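You operate a simulated robot arm through the tools that you are given. There is no shell and no other tool. Be economical: measure what you need, move in short steps, check, and stop when the job is done.

You run a simulated two-armed robot. Do the job below in one go: nothing can be reset, and whatever is moved stays where it is left.

JOB
Let the green bearer drip off on the slatted bed, then level and bolt the bed.
Fine: lay the bearer on, draw the bolt, tip the bed till the bearer stops dripping; it stays on the bed; while it drips, leave it lying nowhere off a tray. Where these are worked on the way, their far stop is far enough and under half their travel is too little: slatted bed.

Only the result counts: the job must be done as asked and must still hold three seconds after the hand-in. Knocking over, shifting, dropping, spilling or breaking anything else fails it.

ROBOT AND FRAMES
Two 7-joint arms with two-finger parallel grippers on one trunk, on a base that drives. Base frame: it is fixed to the floor where the robot stands at the start and does not move with it; the origin is under the middle of the robot, x ahead of it, y to its left, z up; the surface under the hand at the start is at about z = 780. Lengths are in mm, angles in degrees, forces in N, time in s.
The left shoulder is at the start at [20, 113, 1147], the right one opposite. With the tool pointing down near the work surface each hand reaches from about 220 to 600 mm from the robot's upright axis, wherever it stands, measured 20 degrees to its own side. Places, roughly: bed bolt [400, 500, 800]; oak bearer [2250, -3000, 250]; slatted bed [100, 800, 800]; spruce bearer [2750, -2750, 250]; top of the slatted bed [200, 800, 800]. Payload 1.57 kg a hand.
The tool frame of a hand sits at the grasp point between the pads (the TCP): z along the fingers, y along the line on which they close. The tips reach 30 mm beyond it. Largest opening 80 mm; finger width 17, thickness 12; the body of the gripper, 40 by 82 mm, starts 80 mm behind the TCP.
Orientation is that of the tool frame in the base frame, as [roll, pitch, yaw] about the fixed x, y, z axes, in that order (R = Rz(yaw) Ry(pitch) Rx(roll)). With the fingers straight down and closing along the base's y, the tool's x points along the base's -x, its y along +y and its z along -z.

CONTROLS
- The arms move only by the tool apply_moves. It takes "left_series", "right_series" or both (then of equal length, played together; a hand with none holds still); each is a list of rows, each a list of 6 numbers: the shift along the base's x, y, z in mm, then the turn, a rotation vector about the base's x, y, z in degrees. In form: [[dx, dy, dz, ax, ay, az], ...]. A call has 1 to 12 rows; each row shifts and turns the commanded pose from where the row before left it. "left_gripper" and "right_gripper" are, for a hand that has rows, the finger opening in mm, from 0 to 80, set as the call begins (left out, the last holds). A row lasts 0.2 s, in which the tool goes at most 50 mm and 8.6 degrees; a call with a longer step from one row to the next is refused whole, and so is a gripper value outside its range. Where a pose cannot be reached the arm comes as near as it can. A force on the tool above 40 N (or 10 N above the force at the start of the call, whichever is more), or a blocked arm, ends the call early, and 0.2 s more pass. Each finger travels about 45 mm/s and halts on what it meets, pressing with about 33 N; the grip force reading is that of the motor and also rises with nothing between the fingers. The clock runs only during rows and for 0.2 s after the last one: add rows that do not move to give the fingers time. The reply holds the time, the measured pose of the TCP, the force on the tool along the base axes, the opening and the grip force, in the units named above and with some noise, with the torque about the TCP (base axes, N m) and any sound that the robot's microphone picked up.
- Cameras (640 x 400 px; columns grow to the right, rows downward): "scene" is now at [71.7, 68.1, 1281.7]; the picture's right is [0.74, -0.67, 0.00], its down [-0.33, -0.36, -0.87] and it looks along [0.58, 0.65, -0.49] (base axes); focal length 214 px, centre (320, 200). "left" rides on the left gripper at [72, 7, -122] in its tool frame; the picture's right is [-0.09, 1.00, 0.00], its down [-0.84, -0.08, -0.54] and it looks along [-0.54, -0.05, 0.84] (tool axes); focal length 238 px, centre (320, 200). "right" rides on the right gripper at [72, -7, -122] in its tool frame; the picture's right is [0.09, 1.00, 0.00], its down [-0.84, 0.08, -0.54] and it looks along [-0.54, 0.05, 0.84] (tool axes); focal length 238 px, centre (320, 200). There is no depth. A picture from a camera that has moved, and an enlarged one, comes with that camera's place and axes in the base frame and with its lens.
- snapshot(camera): a new picture of that camera. No time passes.
- lift_body(by): slides the trunk up (or, below 0, down) by that many mm; the arms and the scene camera ride with it, the base frame stays. It gives what a move gives, with no picture.
- steer(legs): drives the robot by 1 to 6 legs, each [ahead, left, turn to the left] in mm, mm and degrees, along the robot's own axes; the way and the turn of a leg run together, so that a leg with both is an arc; at most 1500 mm and 180 degrees a leg. The arms and the cameras ride along, it lands a little off, and it stops where it bumps. It gives what a move gives.
- aim_head(pan, tilt): turns the head with the scene camera to pan (to the left, within 80 degrees either way) and tilt (down, from -29 to 69), counted from straight ahead of the robot. It gives what a move gives.
- inspect(camera, box): a new picture of the part [left, top, right, bottom] of that camera's present view, enlarged. No time passes.
- hand_in(): hands the job in; it is judged then, once.

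Work in short steps. Places have to be worked out from the pictures, the camera data and where the tool is seen: move nearer, look again, correct. Check each grasp and each placing, and mend what went wrong. You have 120 turns and 100 pictures in all, those below and enlarged ones among them. Open the grippers and draw the arms clear of the work before you hand the job in, unless the task says otherwise; then end with one line.

The tools are called as a command line: name --argument value ..., lists and objects as JSON in quotes. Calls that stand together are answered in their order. apply_moves: Moves the arms, as the interface text tells. Its arguments: {"type":"object","properties":{"left_series":{"type":"array"},"left_gripper":{"type":"number"},"right_series":{"type":"array"},"right_gripper":{"type":"number"}},"required":[]} The other tools are called the same way: lift_body (by) slides the trunk up or down; steer (legs) drives the base; aim_head (pan, tilt) turns the head that bears the scene camera; snapshot (camera) takes a picture; inspect (camera, box) takes an enlarged picture of a part of a camera's view; hand_in () hands the job in.

At the start:

```text
time: 0.0
left_tool_pos: [338.1, 364.4, 1227.2]
left_orientation: [-180.0, 0.0, -180.0]
left_wrist_force: [-0.1, 0.3, 0.5]
left_wrist_torque: [-0.02, 0.01, 0.0]
left_finger_gap: 80.1
left_grip_force: 0.0
right_tool_pos: [394.4, 71.8, 1206.4]
right_orientation: [180.0, 0.0, -180.0]
right_wrist_force: [0.5, -0.1, -1.3]
right_wrist_torque: [0.02, -0.03, 0.0]
right_finger_gap: 80.1
right_grip_force: 0.1
trunk travel left (down, up): [-200.0, 370.0]
robot x, y, heading: [-1.4, -1.0, -0.3]
head pan, tilt: [48.0, 29.3]
```

scene: 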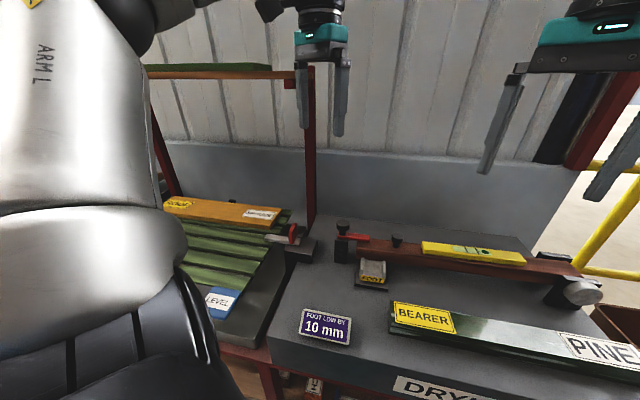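
right: 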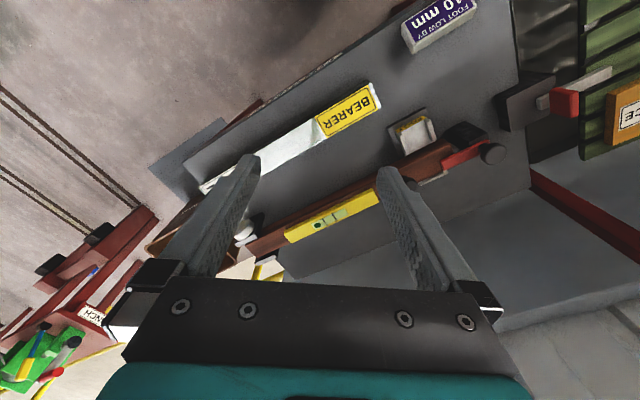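
left: 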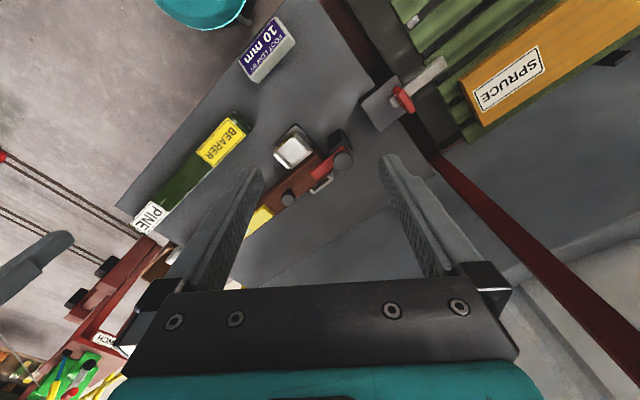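

I see the bed at left with an orange "spruce" plank on it, and the green pine bearer on the grey table. I'll enlarge for detail first.

inspect --camera "scene" --box '[150, 180, 400, 400]'

inspect --camera "scene" --box '[330, 200, 640, 400]'

inspect --camera "left" --box '[100, 0, 640, 240]'

```text
1.82 times, centred on (275, 290) of scene
camera zoom: at [71.7, 68.1, 1281.7], right [0.74, -0.67, 0.0], down [-0.33, -0.36, -0.87], along [0.58, 0.65, -0.49], focal length 390 px, centre (402, 36)
```

zoom: 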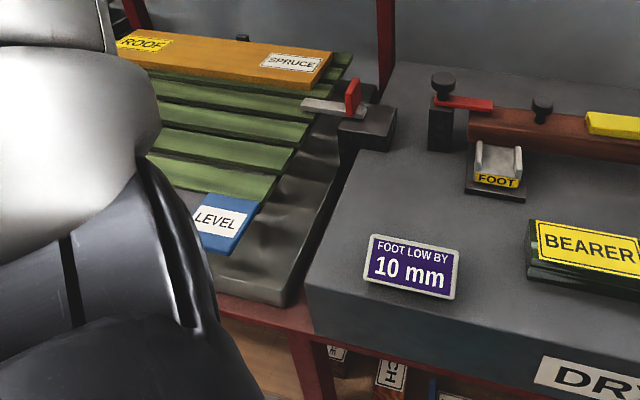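

```text
2.00 times, centred on (485, 300) of scene
camera zoom: at [71.7, 68.1, 1281.7], right [0.74, -0.67, 0.0], down [-0.33, -0.36, -0.87], along [0.58, 0.65, -0.49], focal length 429 px, centre (-10, 0)
```

zoom: 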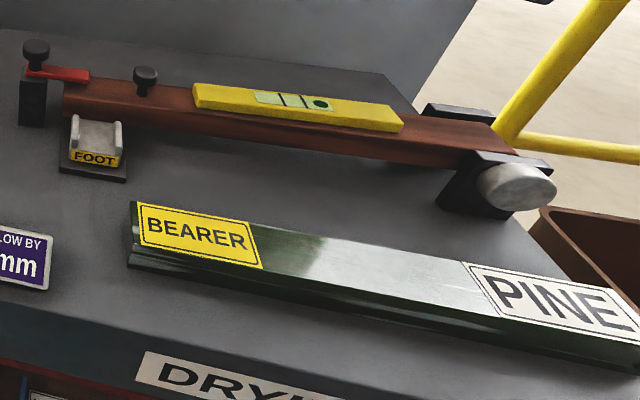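

```text
1.19 times, centred on (370, 120) of left
camera zoom: at [267.5, 370.8, 1349.2], right [0.09, 1.0, 0.0], down [0.84, -0.08, 0.54], along [0.54, -0.05, -0.84], focal length 282 px, centre (261, 295)
```

zoom: 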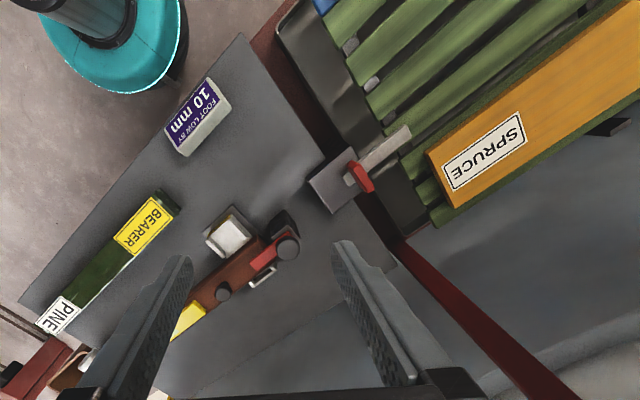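

The pine bearer lies on the bench; I need to know the whole surroundings before choosing. I'll pan the head to look ahead and right.

aim_head --pan 0 --tilt 25

snapshot --camera "scene"

aim_head --pan -50 --tilt 15

snapshot --camera "scene"

aim_head --pan 80 --tilt 30

snapshot --camera "scene"

```text
time: 1.2
left_tool_pos: [337.4, 364.1, 1227.5]
left_orientation: [179.9, -0.1, -179.9]
left_wrist_force: [0.1, -0.2, 0.5]
left_wrist_torque: [-0.06, -0.01, -0.01]
left_finger_gap: 80.0
left_grip_force: 0.0
right_tool_pos: [393.9, 73.2, 1206.8]
right_orientation: [180.0, 0.0, -180.0]
right_wrist_force: [-0.1, 0.6, 0.3]
right_wrist_torque: [-0.02, -0.01, 0.0]
right_finger_gap: 80.0
right_grip_force: 0.1
trunk travel left (down, up): [-200.0, 370.0]
robot x, y, heading: [-1.3, -0.8, 0.0]
head pan, tilt: [0.0, 25.0]
```

```text
93 pictures are left
camera scene: at [103.1, 0.7, 1288.5], right [0.0, -1.0, 0.0], down [-0.42, 0.0, -0.91], along [0.91, 0.0, -0.42], focal length 214 px, centre (320, 200)
```

scene: 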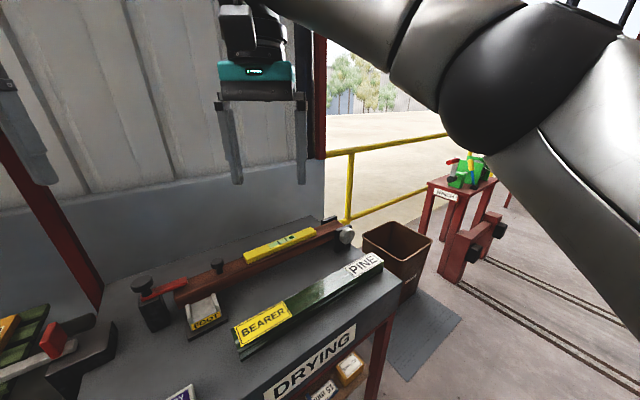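

```text
time: 2.3
left_tool_pos: [337.8, 364.2, 1228.5]
left_orientation: [-180.0, 0.1, -179.9]
left_wrist_force: [-0.1, 0.1, -0.3]
left_wrist_torque: [0.0, 0.02, -0.01]
left_finger_gap: 80.0
left_grip_force: 0.0
right_tool_pos: [394.4, 72.1, 1206.5]
right_orientation: [-180.0, 0.1, -180.0]
right_wrist_force: [0.5, -0.6, -0.5]
right_wrist_torque: [0.01, 0.02, 0.01]
right_finger_gap: 80.1
right_grip_force: 0.0
trunk travel left (down, up): [-200.0, 370.0]
robot x, y, heading: [-0.4, 1.5, -0.1]
head pan, tilt: [-50.0, 15.0]
```

```text
92 pictures are left
camera scene: at [71.1, -70.9, 1304.8], right [-0.77, -0.64, 0.0], down [-0.17, 0.2, -0.97], along [0.62, -0.74, -0.26], focal length 214 px, centre (320, 200)
```

scene: 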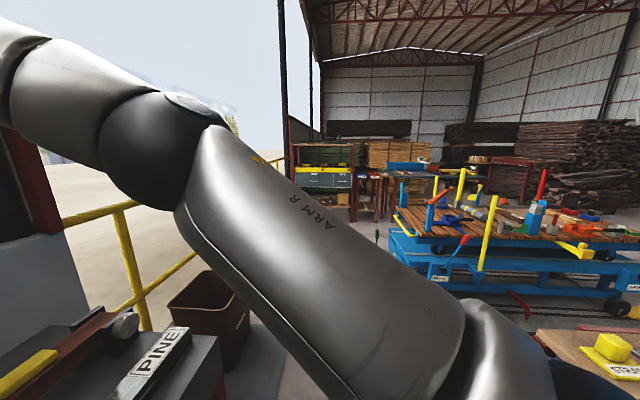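

```text
time: 4.5
left_tool_pos: [338.4, 365.0, 1227.0]
left_orientation: [180.0, 0.0, -179.9]
left_wrist_force: [0.6, 0.1, -1.0]
left_wrist_torque: [0.01, 0.02, 0.0]
left_finger_gap: 80.1
left_grip_force: 0.1
right_tool_pos: [393.9, 72.2, 1207.7]
right_orientation: [180.0, 0.0, -180.0]
right_wrist_force: [0.3, -0.5, -0.8]
right_wrist_torque: [-0.02, 0.02, -0.03]
right_finger_gap: 79.9
right_grip_force: 0.0
trunk travel left (down, up): [-200.0, 370.0]
robot x, y, heading: [3.8, 1.0, 0.0]
head pan, tilt: [80.0, 30.0]
```

```text
91 pictures are left
camera scene: at [26.8, 89.7, 1280.6], right [0.98, -0.17, 0.0], down [-0.09, -0.49, -0.87], along [0.15, 0.85, -0.5], focal length 214 px, centre (320, 200)
```

scene: 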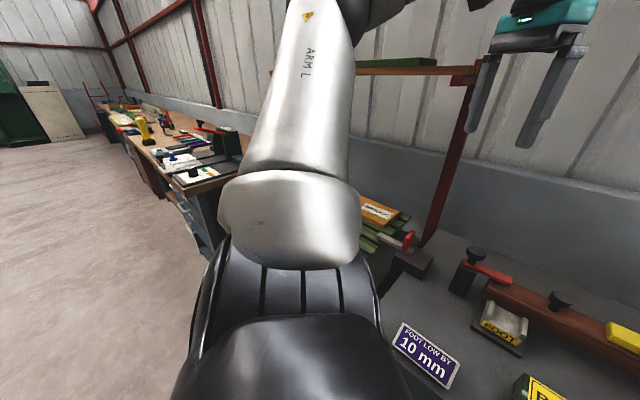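

The far corner with the oak and spruce bearers is hidden behind the right arm. I'll back off a bit and turn to see it.

steer --legs '[[-250, 0, 0], [0, 0, -55]]'

aim_head --pan 5 --tilt 15

snapshot --camera "scene"

```text
time: 8.7
left_tool_pos: [242.5, -65.5, 1226.5]
left_orientation: [180.0, 0.0, 125.4]
left_wrist_force: [-0.2, -0.3, -0.9]
left_wrist_torque: [0.01, -0.01, 0.02]
left_finger_gap: 80.0
left_grip_force: 0.0
right_tool_pos: [36.6, -278.7, 1207.2]
right_orientation: [180.0, -0.1, 125.3]
right_wrist_force: [0.9, -0.8, 0.3]
right_wrist_torque: [-0.02, -0.02, -0.03]
right_finger_gap: 80.1
right_grip_force: 0.0
trunk travel left (down, up): [-200.0, 370.0]
robot x, y, heading: [-248.1, 1.5, -54.7]
head pan, tilt: [80.0, 30.0]
```

```text
time: 10.2
left_tool_pos: [242.4, -65.3, 1226.6]
left_orientation: [-180.0, 0.0, 125.3]
left_wrist_force: [-0.8, -0.1, 0.0]
left_wrist_torque: [0.01, 0.0, 0.0]
left_finger_gap: 80.0
left_grip_force: 0.1
right_tool_pos: [37.7, -280.3, 1206.8]
right_orientation: [-180.0, 0.0, 125.3]
right_wrist_force: [-0.8, 0.2, 0.5]
right_wrist_torque: [0.0, 0.01, 0.03]
right_finger_gap: 80.1
right_grip_force: 0.1
trunk travel left (down, up): [-200.0, 370.0]
robot x, y, heading: [-250.6, -3.6, -54.8]
head pan, tilt: [5.0, 15.0]
```

```text
90 pictures are left
camera scene: at [-183.0, -79.0, 1304.8], right [-0.76, -0.65, 0.0], down [-0.17, 0.2, -0.97], along [0.63, -0.74, -0.26], focal length 214 px, centre (320, 200)
```

scene: 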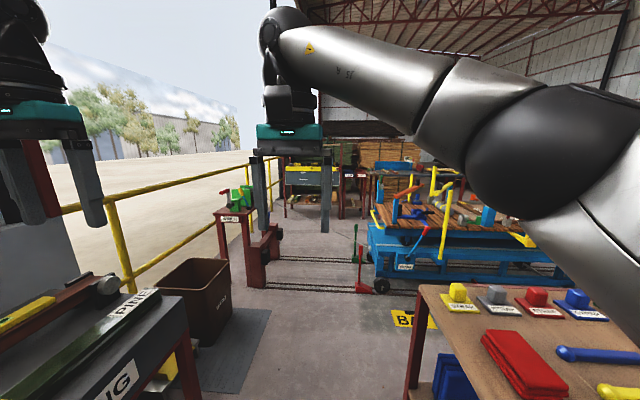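

I'll zoom on the area near (320, 205) where the oak/spruce bearers should be.

inspect --camera "scene" --box '[200, 150, 440, 320]'

inspect --camera "scene" --box '[0, 250, 200, 400]'

```text
2.35 times, centred on (320, 235) of scene
camera zoom: at [-183.0, -79.0, 1304.8], right [-0.76, -0.65, 0.0], down [-0.17, 0.2, -0.97], along [0.63, -0.74, -0.26], focal length 505 px, centre (320, 118)
```

zoom: 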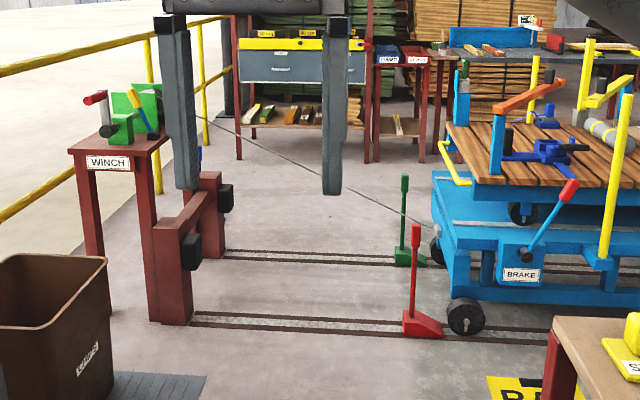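

```text
2.67 times, centred on (100, 325) of scene
camera zoom: at [-183.0, -79.0, 1304.8], right [-0.76, -0.65, 0.0], down [-0.17, 0.2, -0.97], along [0.63, -0.74, -0.26], focal length 572 px, centre (907, -133)
```

zoom: 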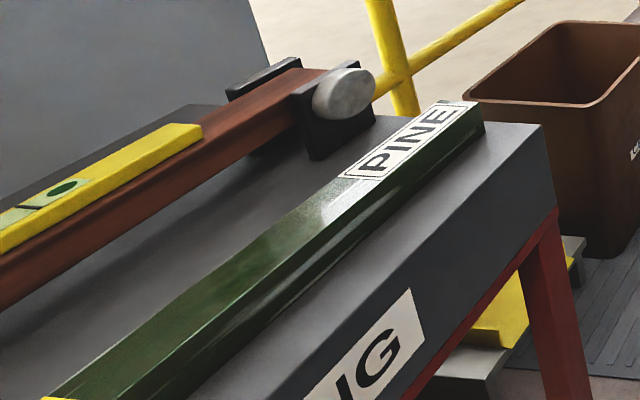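

The far shelf holds other boards, so the green bearer must be the wet "PINE" on the drying bench. I'll turn to face the bench (heading about 37°) and shift left to look at the bed.

steer --legs '[[0, 0, 92], [0, 250, 0]]'

aim_head --pan 10 --tilt 35

snapshot --camera "scene"

snapshot --camera "left"

```text
time: 15.9
left_tool_pos: [-349.0, 694.8, 1227.5]
left_orientation: [179.9, 0.0, -143.0]
left_wrist_force: [0.2, -0.1, -0.3]
left_wrist_torque: [0.0, -0.02, -0.01]
left_finger_gap: 79.9
left_grip_force: 0.1
right_tool_pos: [-128.3, 495.1, 1206.3]
right_orientation: [180.0, 0.0, -143.0]
right_wrist_force: [0.6, 1.1, 0.2]
right_wrist_torque: [0.0, 0.0, -0.02]
right_finger_gap: 79.8
right_grip_force: 0.1
trunk travel left (down, up): [-200.0, 370.0]
robot x, y, heading: [-393.9, 195.2, 37.0]
head pan, tilt: [5.0, 15.0]
```

```text
time: 16.7
left_tool_pos: [-349.2, 694.3, 1227.4]
left_orientation: [-179.9, 0.0, -143.0]
left_wrist_force: [0.5, 0.1, 0.1]
left_wrist_torque: [0.02, -0.02, -0.01]
left_finger_gap: 79.8
left_grip_force: 0.1
right_tool_pos: [-128.1, 493.9, 1206.0]
right_orientation: [179.9, 0.0, -142.9]
right_wrist_force: [-0.1, 0.7, 0.2]
right_wrist_torque: [0.03, 0.04, 0.01]
right_finger_gap: 80.1
right_grip_force: 0.3
trunk travel left (down, up): [-200.0, 370.0]
robot x, y, heading: [-398.5, 198.7, 37.1]
head pan, tilt: [10.0, 35.0]
```

```text
87 pictures are left
camera scene: at [-330.5, 270.2, 1272.8], right [0.73, -0.68, 0.0], down [-0.39, -0.42, -0.82], along [0.56, 0.6, -0.57], focal length 214 px, centre (320, 200)
```

scene: 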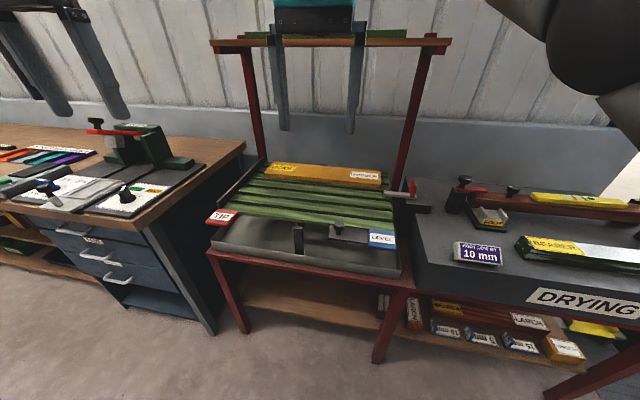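

```text
86 pictures are left
camera left: at [-409.0, 655.3, 1349.3], right [-0.53, 0.85, 0.0], down [0.71, 0.44, 0.54], along [0.46, 0.29, -0.84], focal length 238 px, centre (320, 200)
```

left: 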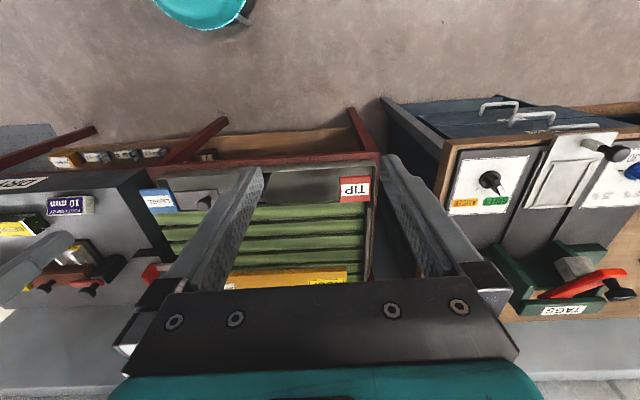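

Now the bed is in view, with TIP and LEVEL labels at its front and handles. I zoom in on it.

inspect --camera "scene" --box '[195, 140, 445, 300]'

inspect --camera "scene" --box '[370, 170, 460, 228]'

```text
2.50 times, centred on (320, 220) of scene
camera zoom: at [-330.5, 270.2, 1272.8], right [0.73, -0.68, 0.0], down [-0.39, -0.42, -0.82], along [0.56, 0.6, -0.57], focal length 536 px, centre (320, 150)
```

zoom: 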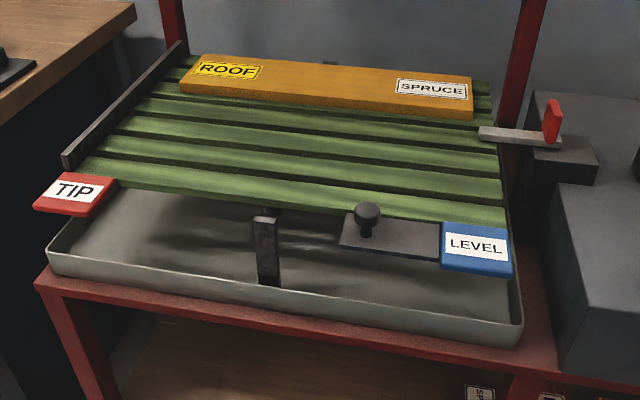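

```text
6.90 times, centred on (415, 199) of scene
camera zoom: at [-330.5, 270.2, 1272.8], right [0.73, -0.68, 0.0], down [-0.39, -0.42, -0.82], along [0.56, 0.6, -0.57], focal length 1479 px, centre (-335, 207)
```

zoom: 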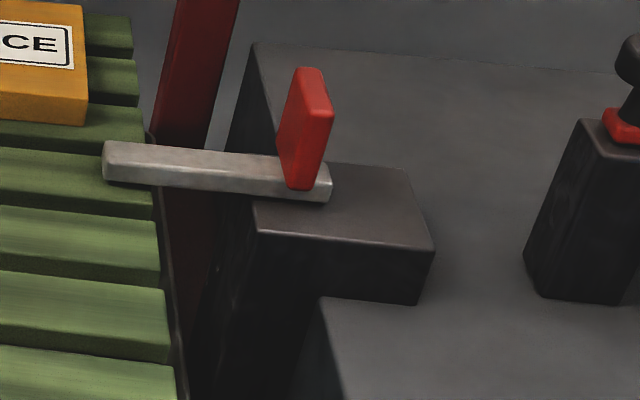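

The bed pivots about a front–back axis with a stop rail at its left end; the bolt bar lies over its right edge. A spruce board occupies the rear, leaving about 200 mm of slats in front for the bearer. I'll drive in front of the pine bearer to view it.

steer --legs '[[0, -725, 0], [170, 0, 0]]'

aim_head --pan 0 --tilt 55

snapshot --camera "scene"

snapshot --camera "right"

```text
time: 21.7
left_tool_pos: [219.6, 218.5, 1227.7]
left_orientation: [180.0, 0.0, -142.4]
left_wrist_force: [-0.3, -0.1, 0.1]
left_wrist_torque: [-0.02, 0.03, -0.03]
left_finger_gap: 79.9
left_grip_force: 0.2
right_tool_pos: [444.1, 21.3, 1206.4]
right_orientation: [-180.0, -0.1, -142.5]
right_wrist_force: [0.7, 0.4, -1.2]
right_wrist_torque: [0.01, -0.02, -0.01]
right_finger_gap: 80.3
right_grip_force: 0.1
trunk travel left (down, up): [-200.0, 370.0]
robot x, y, heading: [177.6, -276.0, 37.6]
head pan, tilt: [10.0, 35.0]
```

```text
time: 22.6
left_tool_pos: [219.0, 218.5, 1228.0]
left_orientation: [180.0, 0.0, -142.5]
left_wrist_force: [-0.1, -0.2, 0.9]
left_wrist_torque: [-0.02, -0.04, -0.04]
left_finger_gap: 80.1
left_grip_force: 0.1
right_tool_pos: [442.0, 20.2, 1207.2]
right_orientation: [-179.9, -0.1, -142.5]
right_wrist_force: [0.4, 0.3, -0.5]
right_wrist_torque: [0.0, 0.01, 0.02]
right_finger_gap: 79.8
right_grip_force: 0.0
trunk travel left (down, up): [-200.0, 370.0]
robot x, y, heading: [170.5, -276.5, 37.1]
head pan, tilt: [0.0, 55.0]
```

```text
83 pictures are left
camera scene: at [240.0, -226.3, 1244.6], right [0.61, -0.79, 0.0], down [-0.65, -0.5, -0.57], along [0.46, 0.35, -0.82], focal length 214 px, centre (320, 200)
```

scene: 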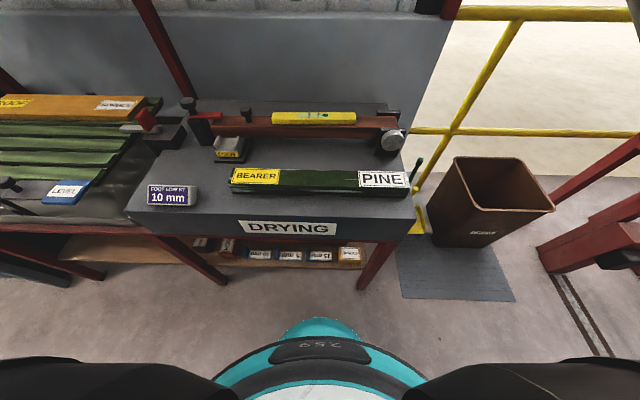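

```text
82 pictures are left
camera right: at [390.2, -28.4, 1329.1], right [-0.68, 0.73, 0.0], down [0.62, 0.57, 0.54], along [0.4, 0.37, -0.84], focal length 238 px, centre (320, 200)
```

right: 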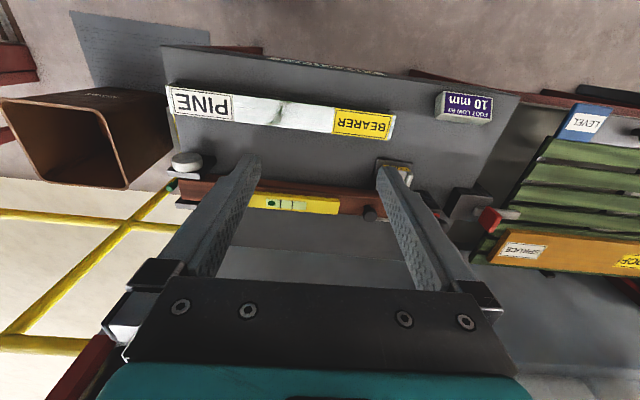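

Bearer ends at about (397,193) and (672,−186), centre (535,3), axis −54°. I'll bring both hands above it, 110 mm either side of centre, turned so they close across it.

apply_moves --left_series '[[20.9, -10.5, -19, 0, 0, -7.6], [20.9, -10.5, -19, 0, 0, -7.6], [20.9, -10.5, -19, 0, 0, -7.6], [20.9, -10.5, -19, 0, 0, -7.6], [20.9, -10.5, -19, 0, 0, -7.6], [20.9, -10.5, -19, 0, 0, -7.6], [20.9, -10.5, -19, 0, 0, -7.6], [20.9, -10.5, -19, 0, 0, -7.6], [20.9, -10.5, -19, 0, 0, -7.6], [20.9, -10.5, -19, 0, 0, -7.6], [20.9, -10.5, -19, 0, 0, -7.6], [20.9, -10.5, -19, 0, 0, -7.6]]' --right_series '[[13.2, -8.8, -17.2, 0, 0, 7.4], [13.2, -8.8, -17.2, 0, 0, 7.4], [13.2, -8.8, -17.2, 0, 0, 7.4], [13.2, -8.8, -17.2, 0, 0, 7.4], [13.2, -8.8, -17.2, 0, 0, 7.4], [13.2, -8.8, -17.2, 0, 0, 7.4], [13.2, -8.8, -17.2, 0, 0, 7.4], [13.2, -8.8, -17.2, 0, 0, 7.4], [13.2, -8.8, -17.2, 0, 0, 7.4], [13.2, -8.8, -17.2, 0, 0, 7.4], [13.2, -8.8, -17.2, 0, 0, 7.4], [13.2, -8.8, -17.2, 0, 0, 7.4]]'

snapshot --camera "left"

snapshot --camera "right"

snapshot --camera "scene"

```text
time: 25.2
left_tool_pos: [453.9, 95.5, 999.8]
left_orientation: [179.7, 0.0, 126.3]
left_wrist_force: [0.3, -0.1, 0.4]
left_wrist_torque: [0.01, -0.01, 0.01]
left_finger_gap: 79.9
left_grip_force: 0.1
left hand out of reach, approached as far as the arm can: row 12
right_tool_pos: [538.9, -41.9, 1066.8]
right_orientation: [179.2, 0.2, -85.2]
right_wrist_force: [-0.9, -0.5, 0.4]
right_wrist_torque: [0.05, 0.01, 0.0]
right_finger_gap: 80.0
right_grip_force: 0.2
right hand out of reach, approached as far as the arm can: row 8, 9, 10, 11, 12
trunk travel left (down, up): [-200.0, 370.0]
robot x, y, heading: [174.7, -274.9, 37.7]
head pan, tilt: [0.0, 55.0]
```

```text
81 pictures are left
camera left: at [417.6, 157.2, 1122.6], right [0.86, 0.51, 0.0], down [0.43, -0.72, 0.54], along [0.28, -0.46, -0.84], focal length 238 px, centre (320, 200)
```

left: 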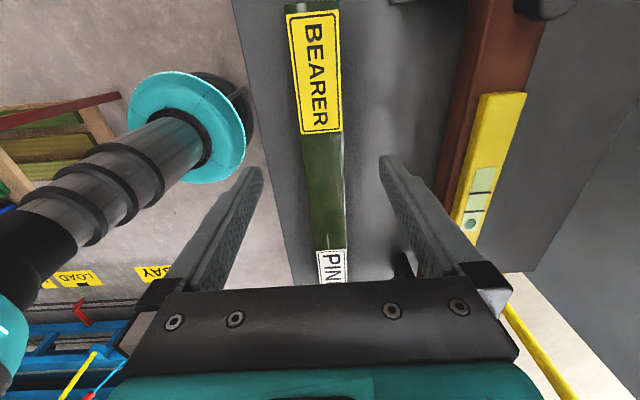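

```text
80 pictures are left
camera right: at [554.3, -114.6, 1189.4], right [-0.98, -0.18, 0.01], down [-0.14, 0.83, 0.55], along [-0.11, 0.54, -0.84], focal length 238 px, centre (320, 200)
```

right: 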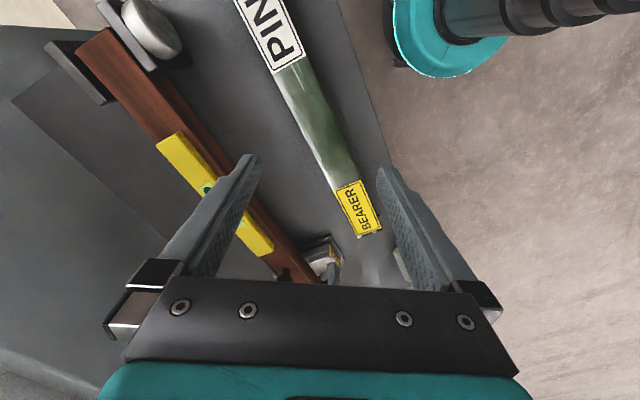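

```text
79 pictures are left
camera scene: at [239.7, -226.5, 1244.6], right [0.61, -0.79, 0.0], down [-0.65, -0.5, -0.57], along [0.46, 0.35, -0.82], focal length 214 px, centre (320, 200)
```

scene: 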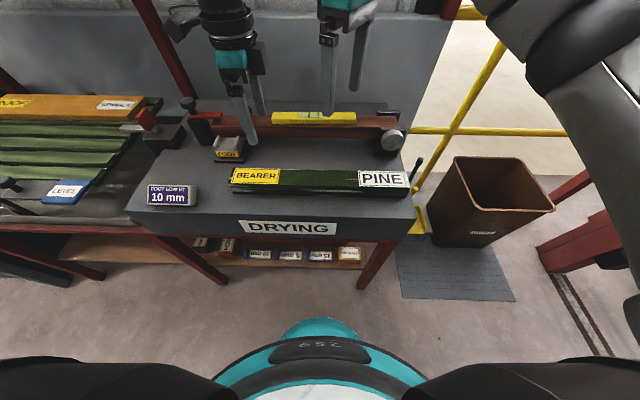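

The left hand got there but the right cannot turn that way. I'll carry the bearer with the left hand alone at its centre: put the right hand back, and shift the robot right so the centre falls in the left hand's range.

apply_moves --right_series '[[-13.2, 8.8, 17.2, 0, 0, -7.4], [-13.2, 8.8, 17.2, 0, 0, -7.4], [-13.2, 8.8, 17.2, 0, 0, -7.4], [-13.2, 8.8, 17.2, 0, 0, -7.4], [-13.2, 8.8, 17.2, 0, 0, -7.4], [-13.2, 8.8, 17.2, 0, 0, -7.4], [-13.2, 8.8, 17.2, 0, 0, -7.4], [-13.2, 8.8, 17.2, 0, 0, -7.4]]'

steer --legs '[[0, -150, 0]]'

snapshot --camera "left"

snapshot --camera "scene"

```text
time: 27.0
left_tool_pos: [453.7, 97.4, 1000.8]
left_orientation: [179.8, 0.3, 126.7]
left_wrist_force: [-0.6, 0.3, 0.3]
left_wrist_torque: [0.02, -0.01, 0.0]
left_finger_gap: 80.3
left_grip_force: 0.1
right_tool_pos: [433.1, 25.7, 1207.5]
right_orientation: [179.6, 0.1, -144.3]
right_wrist_force: [-4.4, -15.7, -9.1]
right_wrist_torque: [-0.29, -0.25, 0.49]
right_finger_gap: 71.7
right_grip_force: 0.1
trunk travel left (down, up): [-200.0, 370.0]
robot x, y, heading: [174.8, -276.7, 37.2]
head pan, tilt: [0.0, 55.0]
```

```text
time: 28.3
left_tool_pos: [546.9, -24.6, 1001.6]
left_orientation: [179.8, 0.1, 126.5]
left_wrist_force: [0.3, -0.1, 0.3]
left_wrist_torque: [-0.01, 0.02, 0.0]
left_finger_gap: 80.2
left_grip_force: 0.1
right_tool_pos: [527.2, -94.6, 1208.0]
right_orientation: [179.5, 0.0, -144.2]
right_wrist_force: [-9.8, -20.6, -13.4]
right_wrist_torque: [-0.38, -0.39, 0.92]
right_finger_gap: 69.9
right_grip_force: 0.0
trunk travel left (down, up): [-200.0, 370.0]
robot x, y, heading: [264.8, -399.1, 37.7]
head pan, tilt: [0.0, 55.0]
```

```text
78 pictures are left
camera left: at [510.1, 37.1, 1122.9], right [0.86, 0.52, 0.0], down [0.43, -0.72, 0.54], along [0.28, -0.46, -0.84], focal length 238 px, centre (320, 200)
```

left: 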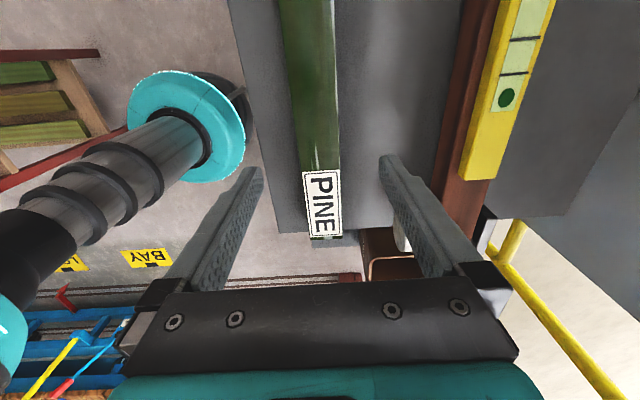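

```text
77 pictures are left
camera scene: at [332.8, -347.0, 1244.5], right [0.61, -0.79, 0.0], down [-0.65, -0.5, -0.57], along [0.45, 0.35, -0.82], focal length 214 px, centre (320, 200)
```

scene: 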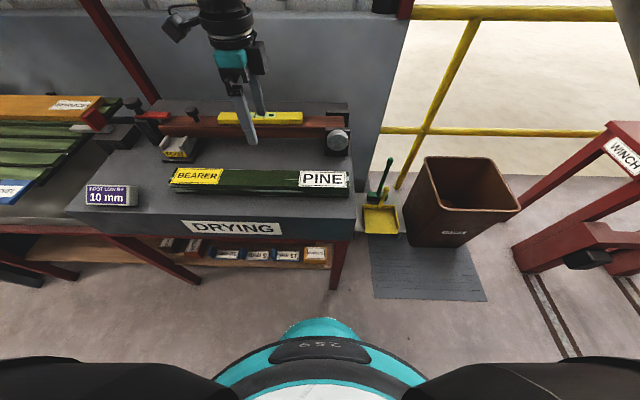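

The right hand is pressing against the left forearm (contact force). I move it clear to the right and back.

apply_moves --right_series '[[20, -32, 0, 0, 0, 0], [15, -35, 0, 0, 0, 0], [10, -40, 0, 0, 0, 0], [10, -40, 0, 0, 0, 0]]'

```text
time: 29.3
left_tool_pos: [546.5, -24.1, 1002.0]
left_orientation: [179.7, 0.2, 126.5]
left_wrist_force: [-0.2, 0.1, -0.5]
left_wrist_torque: [-0.02, -0.05, 0.02]
left_finger_gap: 80.1
left_grip_force: 0.0
right_tool_pos: [580.9, -242.3, 1206.5]
right_orientation: [179.4, -0.1, -144.2]
right_wrist_force: [0.0, -1.0, -0.1]
right_wrist_torque: [0.01, -0.03, 0.03]
right_finger_gap: 80.3
right_grip_force: 0.1
trunk travel left (down, up): [-200.0, 370.0]
robot x, y, heading: [264.6, -394.6, 37.8]
head pan, tilt: [0.0, 55.0]
```

The hand clears. Triangulating gives bearer top at z≈825 and centre about (520,5). I lower the left hand there to z≈890, then check.

apply_moves --left_series '[[-9, 10, -37, 0, 0, -0.5], [-9, 10, -37, 0, 0, -0.5], [-9, 10, -37, 0, 0, 0], [0, 0, 0, 0, 0, 0]]' --left_gripper 80

snapshot --camera "left"

inspect --camera "scene" --box '[100, 80, 380, 260]'

```text
time: 30.3
left_tool_pos: [516.0, 6.9, 891.7]
left_orientation: [179.7, 0.3, 125.5]
left_wrist_force: [-0.5, 0.0, -0.2]
left_wrist_torque: [-0.01, -0.02, 0.01]
left_finger_gap: 80.0
left_grip_force: 0.0
left hand out of reach, approached as far as the arm can: row 3
right_tool_pos: [579.7, -241.5, 1207.3]
right_orientation: [179.6, 0.1, -144.1]
right_wrist_force: [-0.1, 0.4, -0.5]
right_wrist_torque: [0.01, 0.02, -0.02]
right_finger_gap: 80.2
right_grip_force: 0.1
trunk travel left (down, up): [-200.0, 370.0]
robot x, y, heading: [263.2, -396.4, 37.4]
head pan, tilt: [0.0, 55.0]
```

```text
76 pictures are left
camera left: at [480.0, 69.5, 1013.6], right [0.86, 0.5, 0.01], down [0.42, -0.73, 0.55], along [0.28, -0.47, -0.84], focal length 238 px, centre (320, 200)
```

left: 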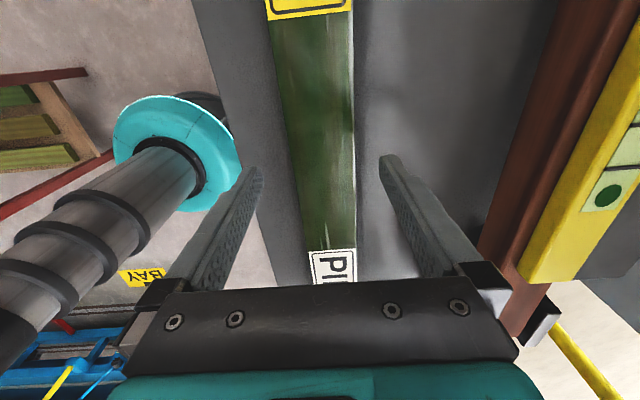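

```text
2.22 times, centred on (240, 170) of scene
camera zoom: at [332.4, -346.5, 1244.6], right [0.61, -0.79, 0.0], down [-0.65, -0.5, -0.57], along [0.45, 0.35, -0.82], focal length 477 px, centre (498, 267)
```

zoom: 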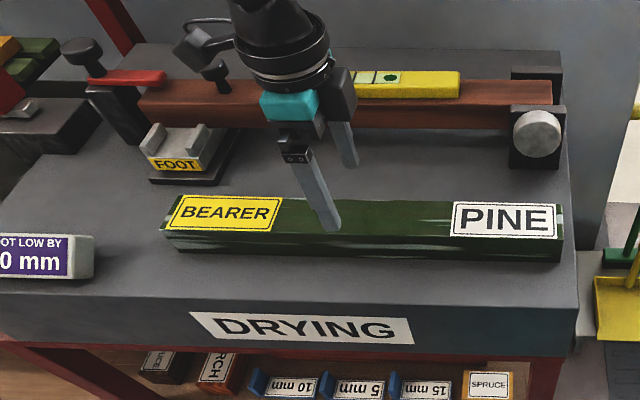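

Bearer is ~58 mm wide and centred between the fingers. I continue straight down in two stages, watching force.

apply_moves --left_series '[[0, 0, -20, 0, 0, 0], [0, 0, -20, 0, 0, 0], [0, 0, -15, 0, 0, 0], [0, 0, 0, 0, 0, 0]]'

snapshot --camera "left"

inspect --camera "scene" --box '[160, 110, 320, 210]'

```text
time: 31.3
left_tool_pos: [491.2, 8.8, 854.3]
left_orientation: [179.6, 0.3, 125.6]
left_wrist_force: [0.2, -0.5, 6.8]
left_wrist_torque: [0.17, -0.2, 0.06]
left_finger_gap: 80.0
left_grip_force: 0.1
left hand out of reach, approached as far as the arm can: row 1, 2, 3
right_tool_pos: [579.7, -241.3, 1206.4]
right_orientation: [179.5, 0.0, -144.2]
right_wrist_force: [-1.1, -0.3, -0.1]
right_wrist_torque: [-0.02, -0.03, 0.01]
right_finger_gap: 80.0
right_grip_force: 0.1
trunk travel left (down, up): [-200.0, 370.0]
robot x, y, heading: [264.7, -395.7, 37.5]
head pan, tilt: [0.0, 55.0]
```

```text
74 pictures are left
camera left: at [455.7, 69.0, 976.6], right [0.86, 0.5, 0.01], down [0.42, -0.73, 0.55], along [0.28, -0.47, -0.84], focal length 238 px, centre (320, 200)
```

left: 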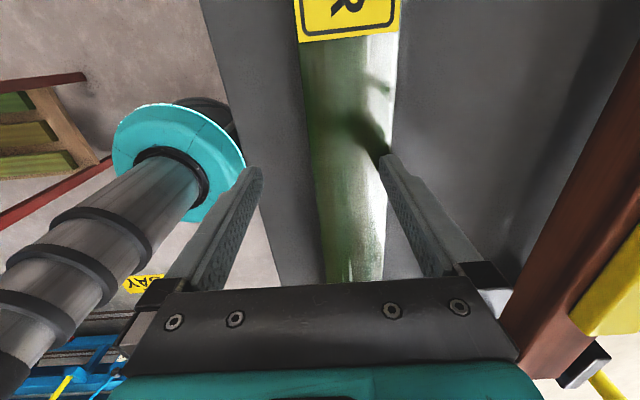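

```text
4.00 times, centred on (240, 160) of scene
camera zoom: at [332.2, -346.9, 1244.7], right [0.61, -0.79, 0.0], down [-0.65, -0.5, -0.57], along [0.45, 0.35, -0.82], focal length 858 px, centre (640, 360)
```

zoom: 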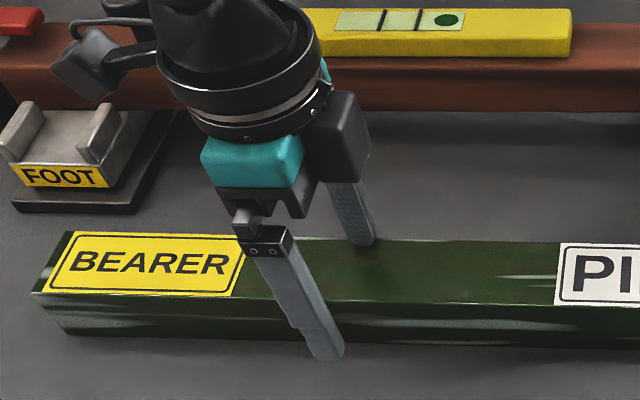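

The arm ran out of reach and slid back; the rear finger lightly touched the bearer's top. I'll raise the hand, lower the trunk and drive nearer.

apply_moves --left_series '[[0, 0, 30, 0, 0, 0], [0, 0, 45, 0, 0, 0], [0, 0, 45, 0, 0, 0], [0, 0, 40, 0, 0, 0]]'

lift_body --by -120

steer --legs '[[40, 0, 0]]'

snapshot --camera "scene"

```text
time: 32.3
left_tool_pos: [490.2, 7.3, 1015.5]
left_orientation: [179.8, 0.2, 125.4]
left_wrist_force: [-0.5, -0.3, 0.8]
left_wrist_torque: [0.0, -0.02, 0.01]
left_finger_gap: 80.0
left_grip_force: 0.1
right_tool_pos: [580.3, -241.0, 1205.8]
right_orientation: [179.4, -0.1, -144.1]
right_wrist_force: [0.7, 0.5, -0.3]
right_wrist_torque: [0.02, -0.02, -0.02]
right_finger_gap: 79.8
right_grip_force: 0.0
trunk travel left (down, up): [-200.0, 370.0]
robot x, y, heading: [267.7, -397.3, 37.8]
head pan, tilt: [0.0, 55.0]
```

```text
time: 33.8
left_tool_pos: [489.3, 7.7, 894.8]
left_orientation: [179.9, 0.1, 125.5]
left_wrist_force: [-0.6, 0.3, -0.6]
left_wrist_torque: [0.01, 0.0, 0.03]
left_finger_gap: 80.2
left_grip_force: 0.0
right_tool_pos: [580.9, -240.8, 1087.1]
right_orientation: [179.5, 0.0, -144.3]
right_wrist_force: [0.0, 0.5, 0.3]
right_wrist_torque: [0.02, -0.01, 0.01]
right_finger_gap: 79.8
right_grip_force: 0.1
trunk travel left (down, up): [-80.0, 490.0]
robot x, y, heading: [260.9, -394.8, 37.4]
head pan, tilt: [0.0, 55.0]
```

```text
time: 34.7
left_tool_pos: [522.0, 33.0, 894.9]
left_orientation: [179.8, 0.3, 125.6]
left_wrist_force: [1.0, -0.1, 0.5]
left_wrist_torque: [-0.02, 0.01, 0.0]
left_finger_gap: 79.9
left_grip_force: 0.1
right_tool_pos: [612.0, -216.2, 1086.7]
right_orientation: [179.6, -0.2, -144.2]
right_wrist_force: [-1.5, 0.3, 0.0]
right_wrist_torque: [0.01, 0.03, 0.0]
right_finger_gap: 79.9
right_grip_force: 0.0
trunk travel left (down, up): [-80.0, 490.0]
robot x, y, heading: [297.5, -373.1, 37.8]
head pan, tilt: [0.0, 55.0]
```

```text
72 pictures are left
camera scene: at [364.4, -321.7, 1124.5], right [0.61, -0.79, 0.0], down [-0.65, -0.5, -0.57], along [0.45, 0.35, -0.82], focal length 214 px, centre (320, 200)
```

scene: 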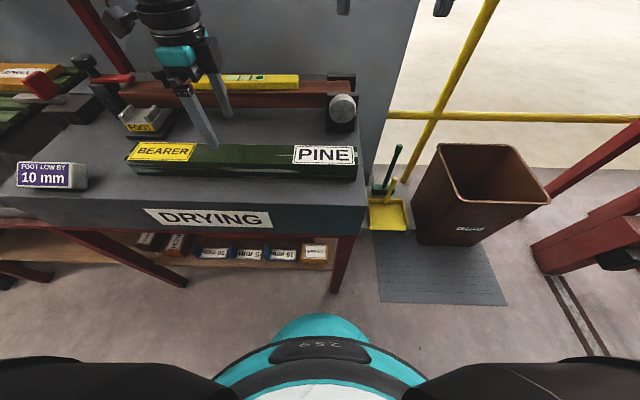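

Ends recomputed: (390,179) and (656,−185), centre ≈(523,−3). I slide the hand onto the centre and lower to z≈862 (tips just above the top).

apply_moves --left_series '[[2, -18, 0, 0, 0, 0], [1, -17, 0, 0, 0, 0], [0, 0, -32, 0, 0, 0], [0, 0, 0, 0, 0, 0]]'

snapshot --camera "left"

inspect --camera "scene" --box '[100, 80, 380, 260]'

```text
time: 35.7
left_tool_pos: [524.8, -1.4, 862.2]
left_orientation: [179.8, 0.2, 125.5]
left_wrist_force: [-0.7, 0.8, -0.8]
left_wrist_torque: [0.02, -0.04, -0.01]
left_finger_gap: 79.9
left_grip_force: 0.1
right_tool_pos: [614.0, -217.1, 1085.8]
right_orientation: [179.5, 0.0, -144.3]
right_wrist_force: [0.7, 0.0, -0.1]
right_wrist_torque: [-0.02, -0.01, -0.03]
right_finger_gap: 79.9
right_grip_force: 0.0
trunk travel left (down, up): [-80.0, 490.0]
robot x, y, heading: [298.5, -371.9, 37.7]
head pan, tilt: [0.0, 55.0]
```

```text
71 pictures are left
camera left: at [489.5, 60.7, 984.1], right [0.86, 0.5, 0.0], down [0.42, -0.73, 0.54], along [0.28, -0.47, -0.84], focal length 238 px, centre (320, 200)
```

left: 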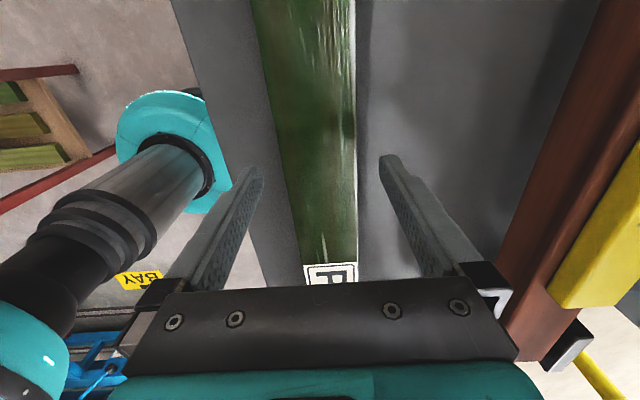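

```text
2.22 times, centred on (240, 170) of scene
camera zoom: at [364.1, -321.9, 1124.5], right [0.61, -0.79, 0.0], down [-0.65, -0.5, -0.57], along [0.45, 0.35, -0.82], focal length 477 px, centre (498, 267)
```

zoom: 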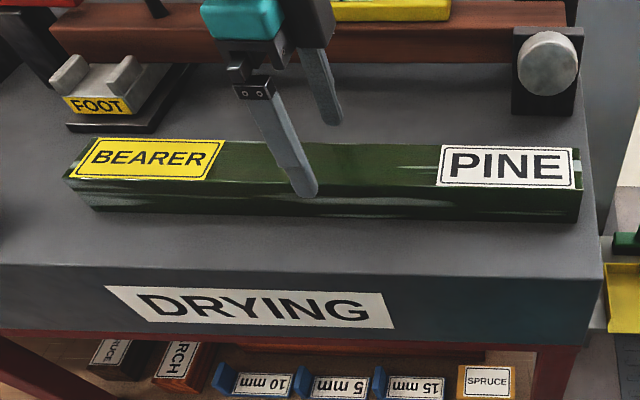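

Alignment matches the computed tool plane nearly exactly. I lower to TCP z≈820 (tips ≈790) and close.

apply_moves --left_series '[[0, 0, -22, 0, 0, 0], [0, 0, -20, 0, 0, 0], [0, 0, 0, 0, 0, 0]]'

apply_moves --left_series '[[0, 0, 0, 0, 0, 0], [0, 0, 0, 0, 0, 0], [0, 0, 0, 0, 0, 0], [0, 0, 0, 0, 0, 0]]' --left_gripper 20

inspect --camera "scene" --box '[100, 80, 380, 260]'

```text
time: 36.5
left_tool_pos: [524.5, -2.0, 819.5]
left_orientation: [179.8, 0.2, 125.4]
left_wrist_force: [0.4, 0.0, -0.2]
left_wrist_torque: [0.01, 0.0, 0.01]
left_finger_gap: 80.2
left_grip_force: 0.0
right_tool_pos: [613.2, -216.8, 1086.6]
right_orientation: [179.5, -0.1, -144.2]
right_wrist_force: [0.6, 0.4, 0.2]
right_wrist_torque: [0.04, 0.02, -0.01]
right_finger_gap: 80.0
right_grip_force: 0.0
trunk travel left (down, up): [-80.0, 490.0]
robot x, y, heading: [296.6, -372.7, 38.0]
head pan, tilt: [0.0, 55.0]
```

```text
time: 37.5
left_tool_pos: [524.6, -2.9, 819.9]
left_orientation: [179.8, 0.2, 125.4]
left_wrist_force: [1.6, 0.3, -0.3]
left_wrist_torque: [0.02, 0.17, 0.17]
left_finger_gap: 55.0
left_grip_force: 33.3
right_tool_pos: [611.7, -217.0, 1087.1]
right_orientation: [179.5, 0.0, -144.2]
right_wrist_force: [-0.6, 0.6, -0.5]
right_wrist_torque: [0.03, -0.01, -0.02]
right_finger_gap: 80.1
right_grip_force: 0.0
trunk travel left (down, up): [-80.0, 490.0]
robot x, y, heading: [297.2, -372.9, 37.6]
head pan, tilt: [0.0, 55.0]
```

```text
2.22 times, centred on (240, 170) of scene
camera zoom: at [364.3, -321.9, 1124.5], right [0.61, -0.79, 0.0], down [-0.65, -0.5, -0.57], along [0.45, 0.35, -0.82], focal length 477 px, centre (498, 267)
```

zoom: 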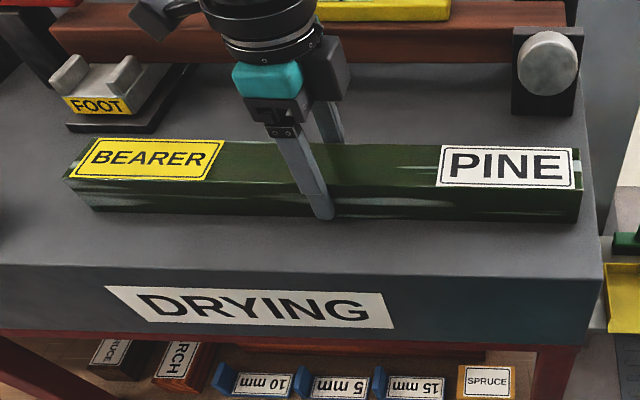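

Gripped at 55 mm with 33 N. I lift 40 mm and read the weight and tilt torque.

apply_moves --left_series '[[0, 0, 10, 0, 0, 0], [0, 0, 15, 0, 0, 0], [0, 0, 15, 0, 0, 0], [0, 0, 0, 0, 0, 0]]'

inspect --camera "scene" --box '[100, 80, 380, 260]'

```text
time: 38.5
left_tool_pos: [524.3, -2.3, 860.9]
left_orientation: [180.0, 0.1, 125.5]
left_wrist_force: [0.8, 0.4, -6.7]
left_wrist_torque: [0.02, 0.03, 0.01]
left_finger_gap: 55.2
left_grip_force: 33.4
right_tool_pos: [612.0, -215.7, 1085.7]
right_orientation: [179.5, 0.1, -144.3]
right_wrist_force: [0.1, 0.2, -1.1]
right_wrist_torque: [-0.01, 0.03, -0.01]
right_finger_gap: 80.1
right_grip_force: 0.0
trunk travel left (down, up): [-80.0, 490.0]
robot x, y, heading: [299.1, -367.6, 37.5]
head pan, tilt: [0.0, 55.0]
```

```text
2.22 times, centred on (240, 170) of scene
camera zoom: at [364.3, -321.7, 1124.5], right [0.61, -0.79, 0.0], down [-0.65, -0.5, -0.57], along [0.45, 0.35, -0.82], focal length 477 px, centre (498, 267)
```

zoom: 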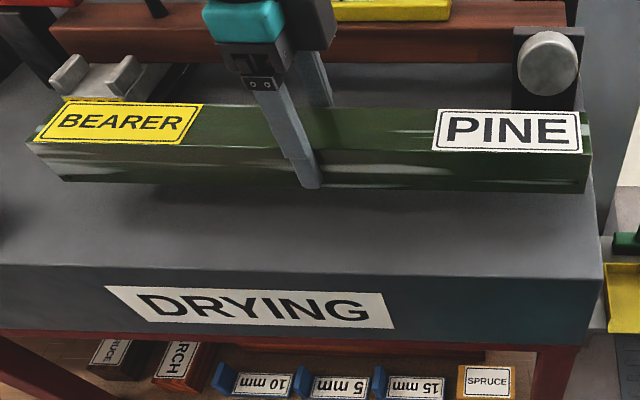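

Weight 0.68 kg, balanced. I raise the trunk, back off slightly, and drive left toward the bed.

lift_body --by 130

steer --legs '[[-40, 0, 0], [0, 860, 0]]'

aim_head --pan 5 --tilt 50

snapshot --camera "scene"

snapshot --camera "left"

```text
time: 40.1
left_tool_pos: [524.3, -1.6, 990.1]
left_orientation: [179.9, 0.2, 125.5]
left_wrist_force: [0.1, 0.4, -6.9]
left_wrist_torque: [0.05, 0.04, -0.01]
left_finger_gap: 55.0
left_grip_force: 32.6
right_tool_pos: [611.8, -216.4, 1215.7]
right_orientation: [179.5, 0.0, -144.2]
right_wrist_force: [-1.1, -0.2, 0.7]
right_wrist_torque: [-0.02, 0.01, 0.03]
right_finger_gap: 80.0
right_grip_force: 0.1
trunk travel left (down, up): [-210.0, 360.0]
robot x, y, heading: [298.5, -373.1, 37.2]
head pan, tilt: [0.0, 55.0]
```

```text
time: 45.1
left_tool_pos: [-30.3, 650.9, 990.4]
left_orientation: [179.7, 0.2, 125.7]
left_wrist_force: [0.4, -0.2, -6.5]
left_wrist_torque: [-0.05, -0.01, -0.03]
left_finger_gap: 54.6
left_grip_force: 32.7
right_tool_pos: [56.7, 437.6, 1217.2]
right_orientation: [179.5, 0.0, -144.0]
right_wrist_force: [0.1, -0.5, 0.3]
right_wrist_torque: [-0.02, 0.0, -0.02]
right_finger_gap: 79.8
right_grip_force: 0.2
trunk travel left (down, up): [-210.0, 360.0]
robot x, y, heading: [-255.9, 275.3, 37.7]
head pan, tilt: [0.0, 55.0]
```

```text
time: 45.8
left_tool_pos: [-29.7, 650.1, 990.8]
left_orientation: [179.8, 0.2, 125.6]
left_wrist_force: [-0.6, 0.3, -5.5]
left_wrist_torque: [0.05, 0.02, -0.01]
left_finger_gap: 55.0
left_grip_force: 33.2
right_tool_pos: [57.0, 436.6, 1216.9]
right_orientation: [179.5, 0.0, -143.9]
right_wrist_force: [0.6, 0.3, -0.2]
right_wrist_torque: [0.01, -0.02, -0.02]
right_finger_gap: 80.1
right_grip_force: 0.1
trunk travel left (down, up): [-210.0, 360.0]
robot x, y, heading: [-254.6, 279.2, 37.8]
head pan, tilt: [5.0, 50.0]
```

```text
67 pictures are left
camera scene: at [-190.5, 338.6, 1261.0], right [0.68, -0.73, 0.0], down [-0.56, -0.52, -0.64], along [0.47, 0.44, -0.77], focal length 214 px, centre (320, 200)
```

scene: 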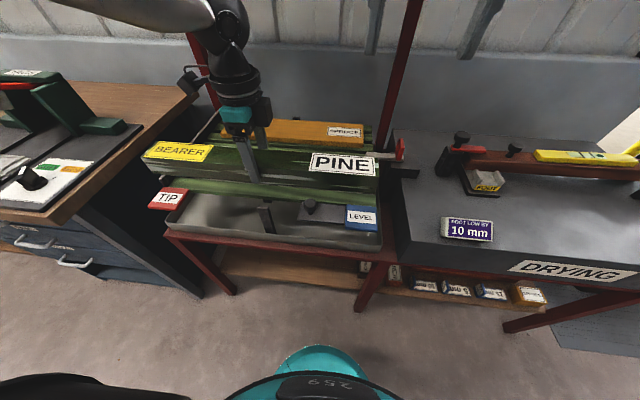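

```text
66 pictures are left
camera left: at [-66.5, 712.4, 1112.2], right [0.86, 0.51, 0.0], down [0.42, -0.72, 0.54], along [0.28, -0.47, -0.84], focal length 238 px, centre (320, 200)
```

left: 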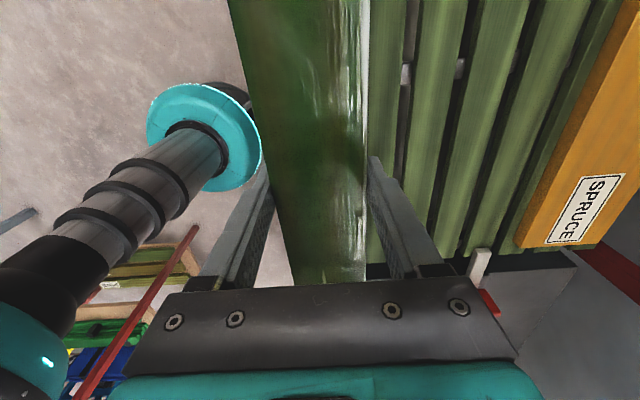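

I zoom in on the bed in the scene view to locate its edges.

inspect --camera "scene" --box '[140, 90, 440, 270]'

```text
2.13 times, centred on (290, 180) of scene
camera zoom: at [-190.5, 338.6, 1261.0], right [0.68, -0.73, 0.0], down [-0.56, -0.52, -0.64], along [0.47, 0.44, -0.77], focal length 458 px, centre (384, 243)
```

zoom: 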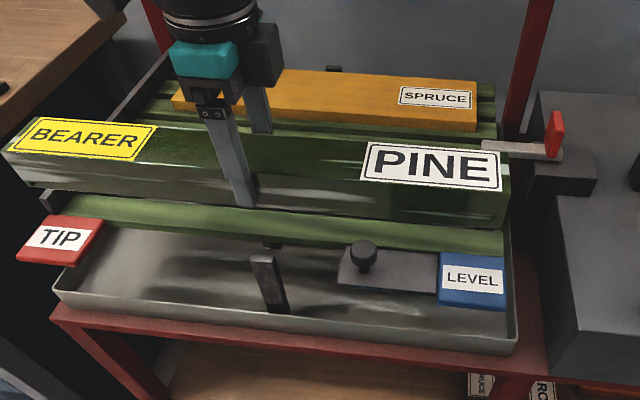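

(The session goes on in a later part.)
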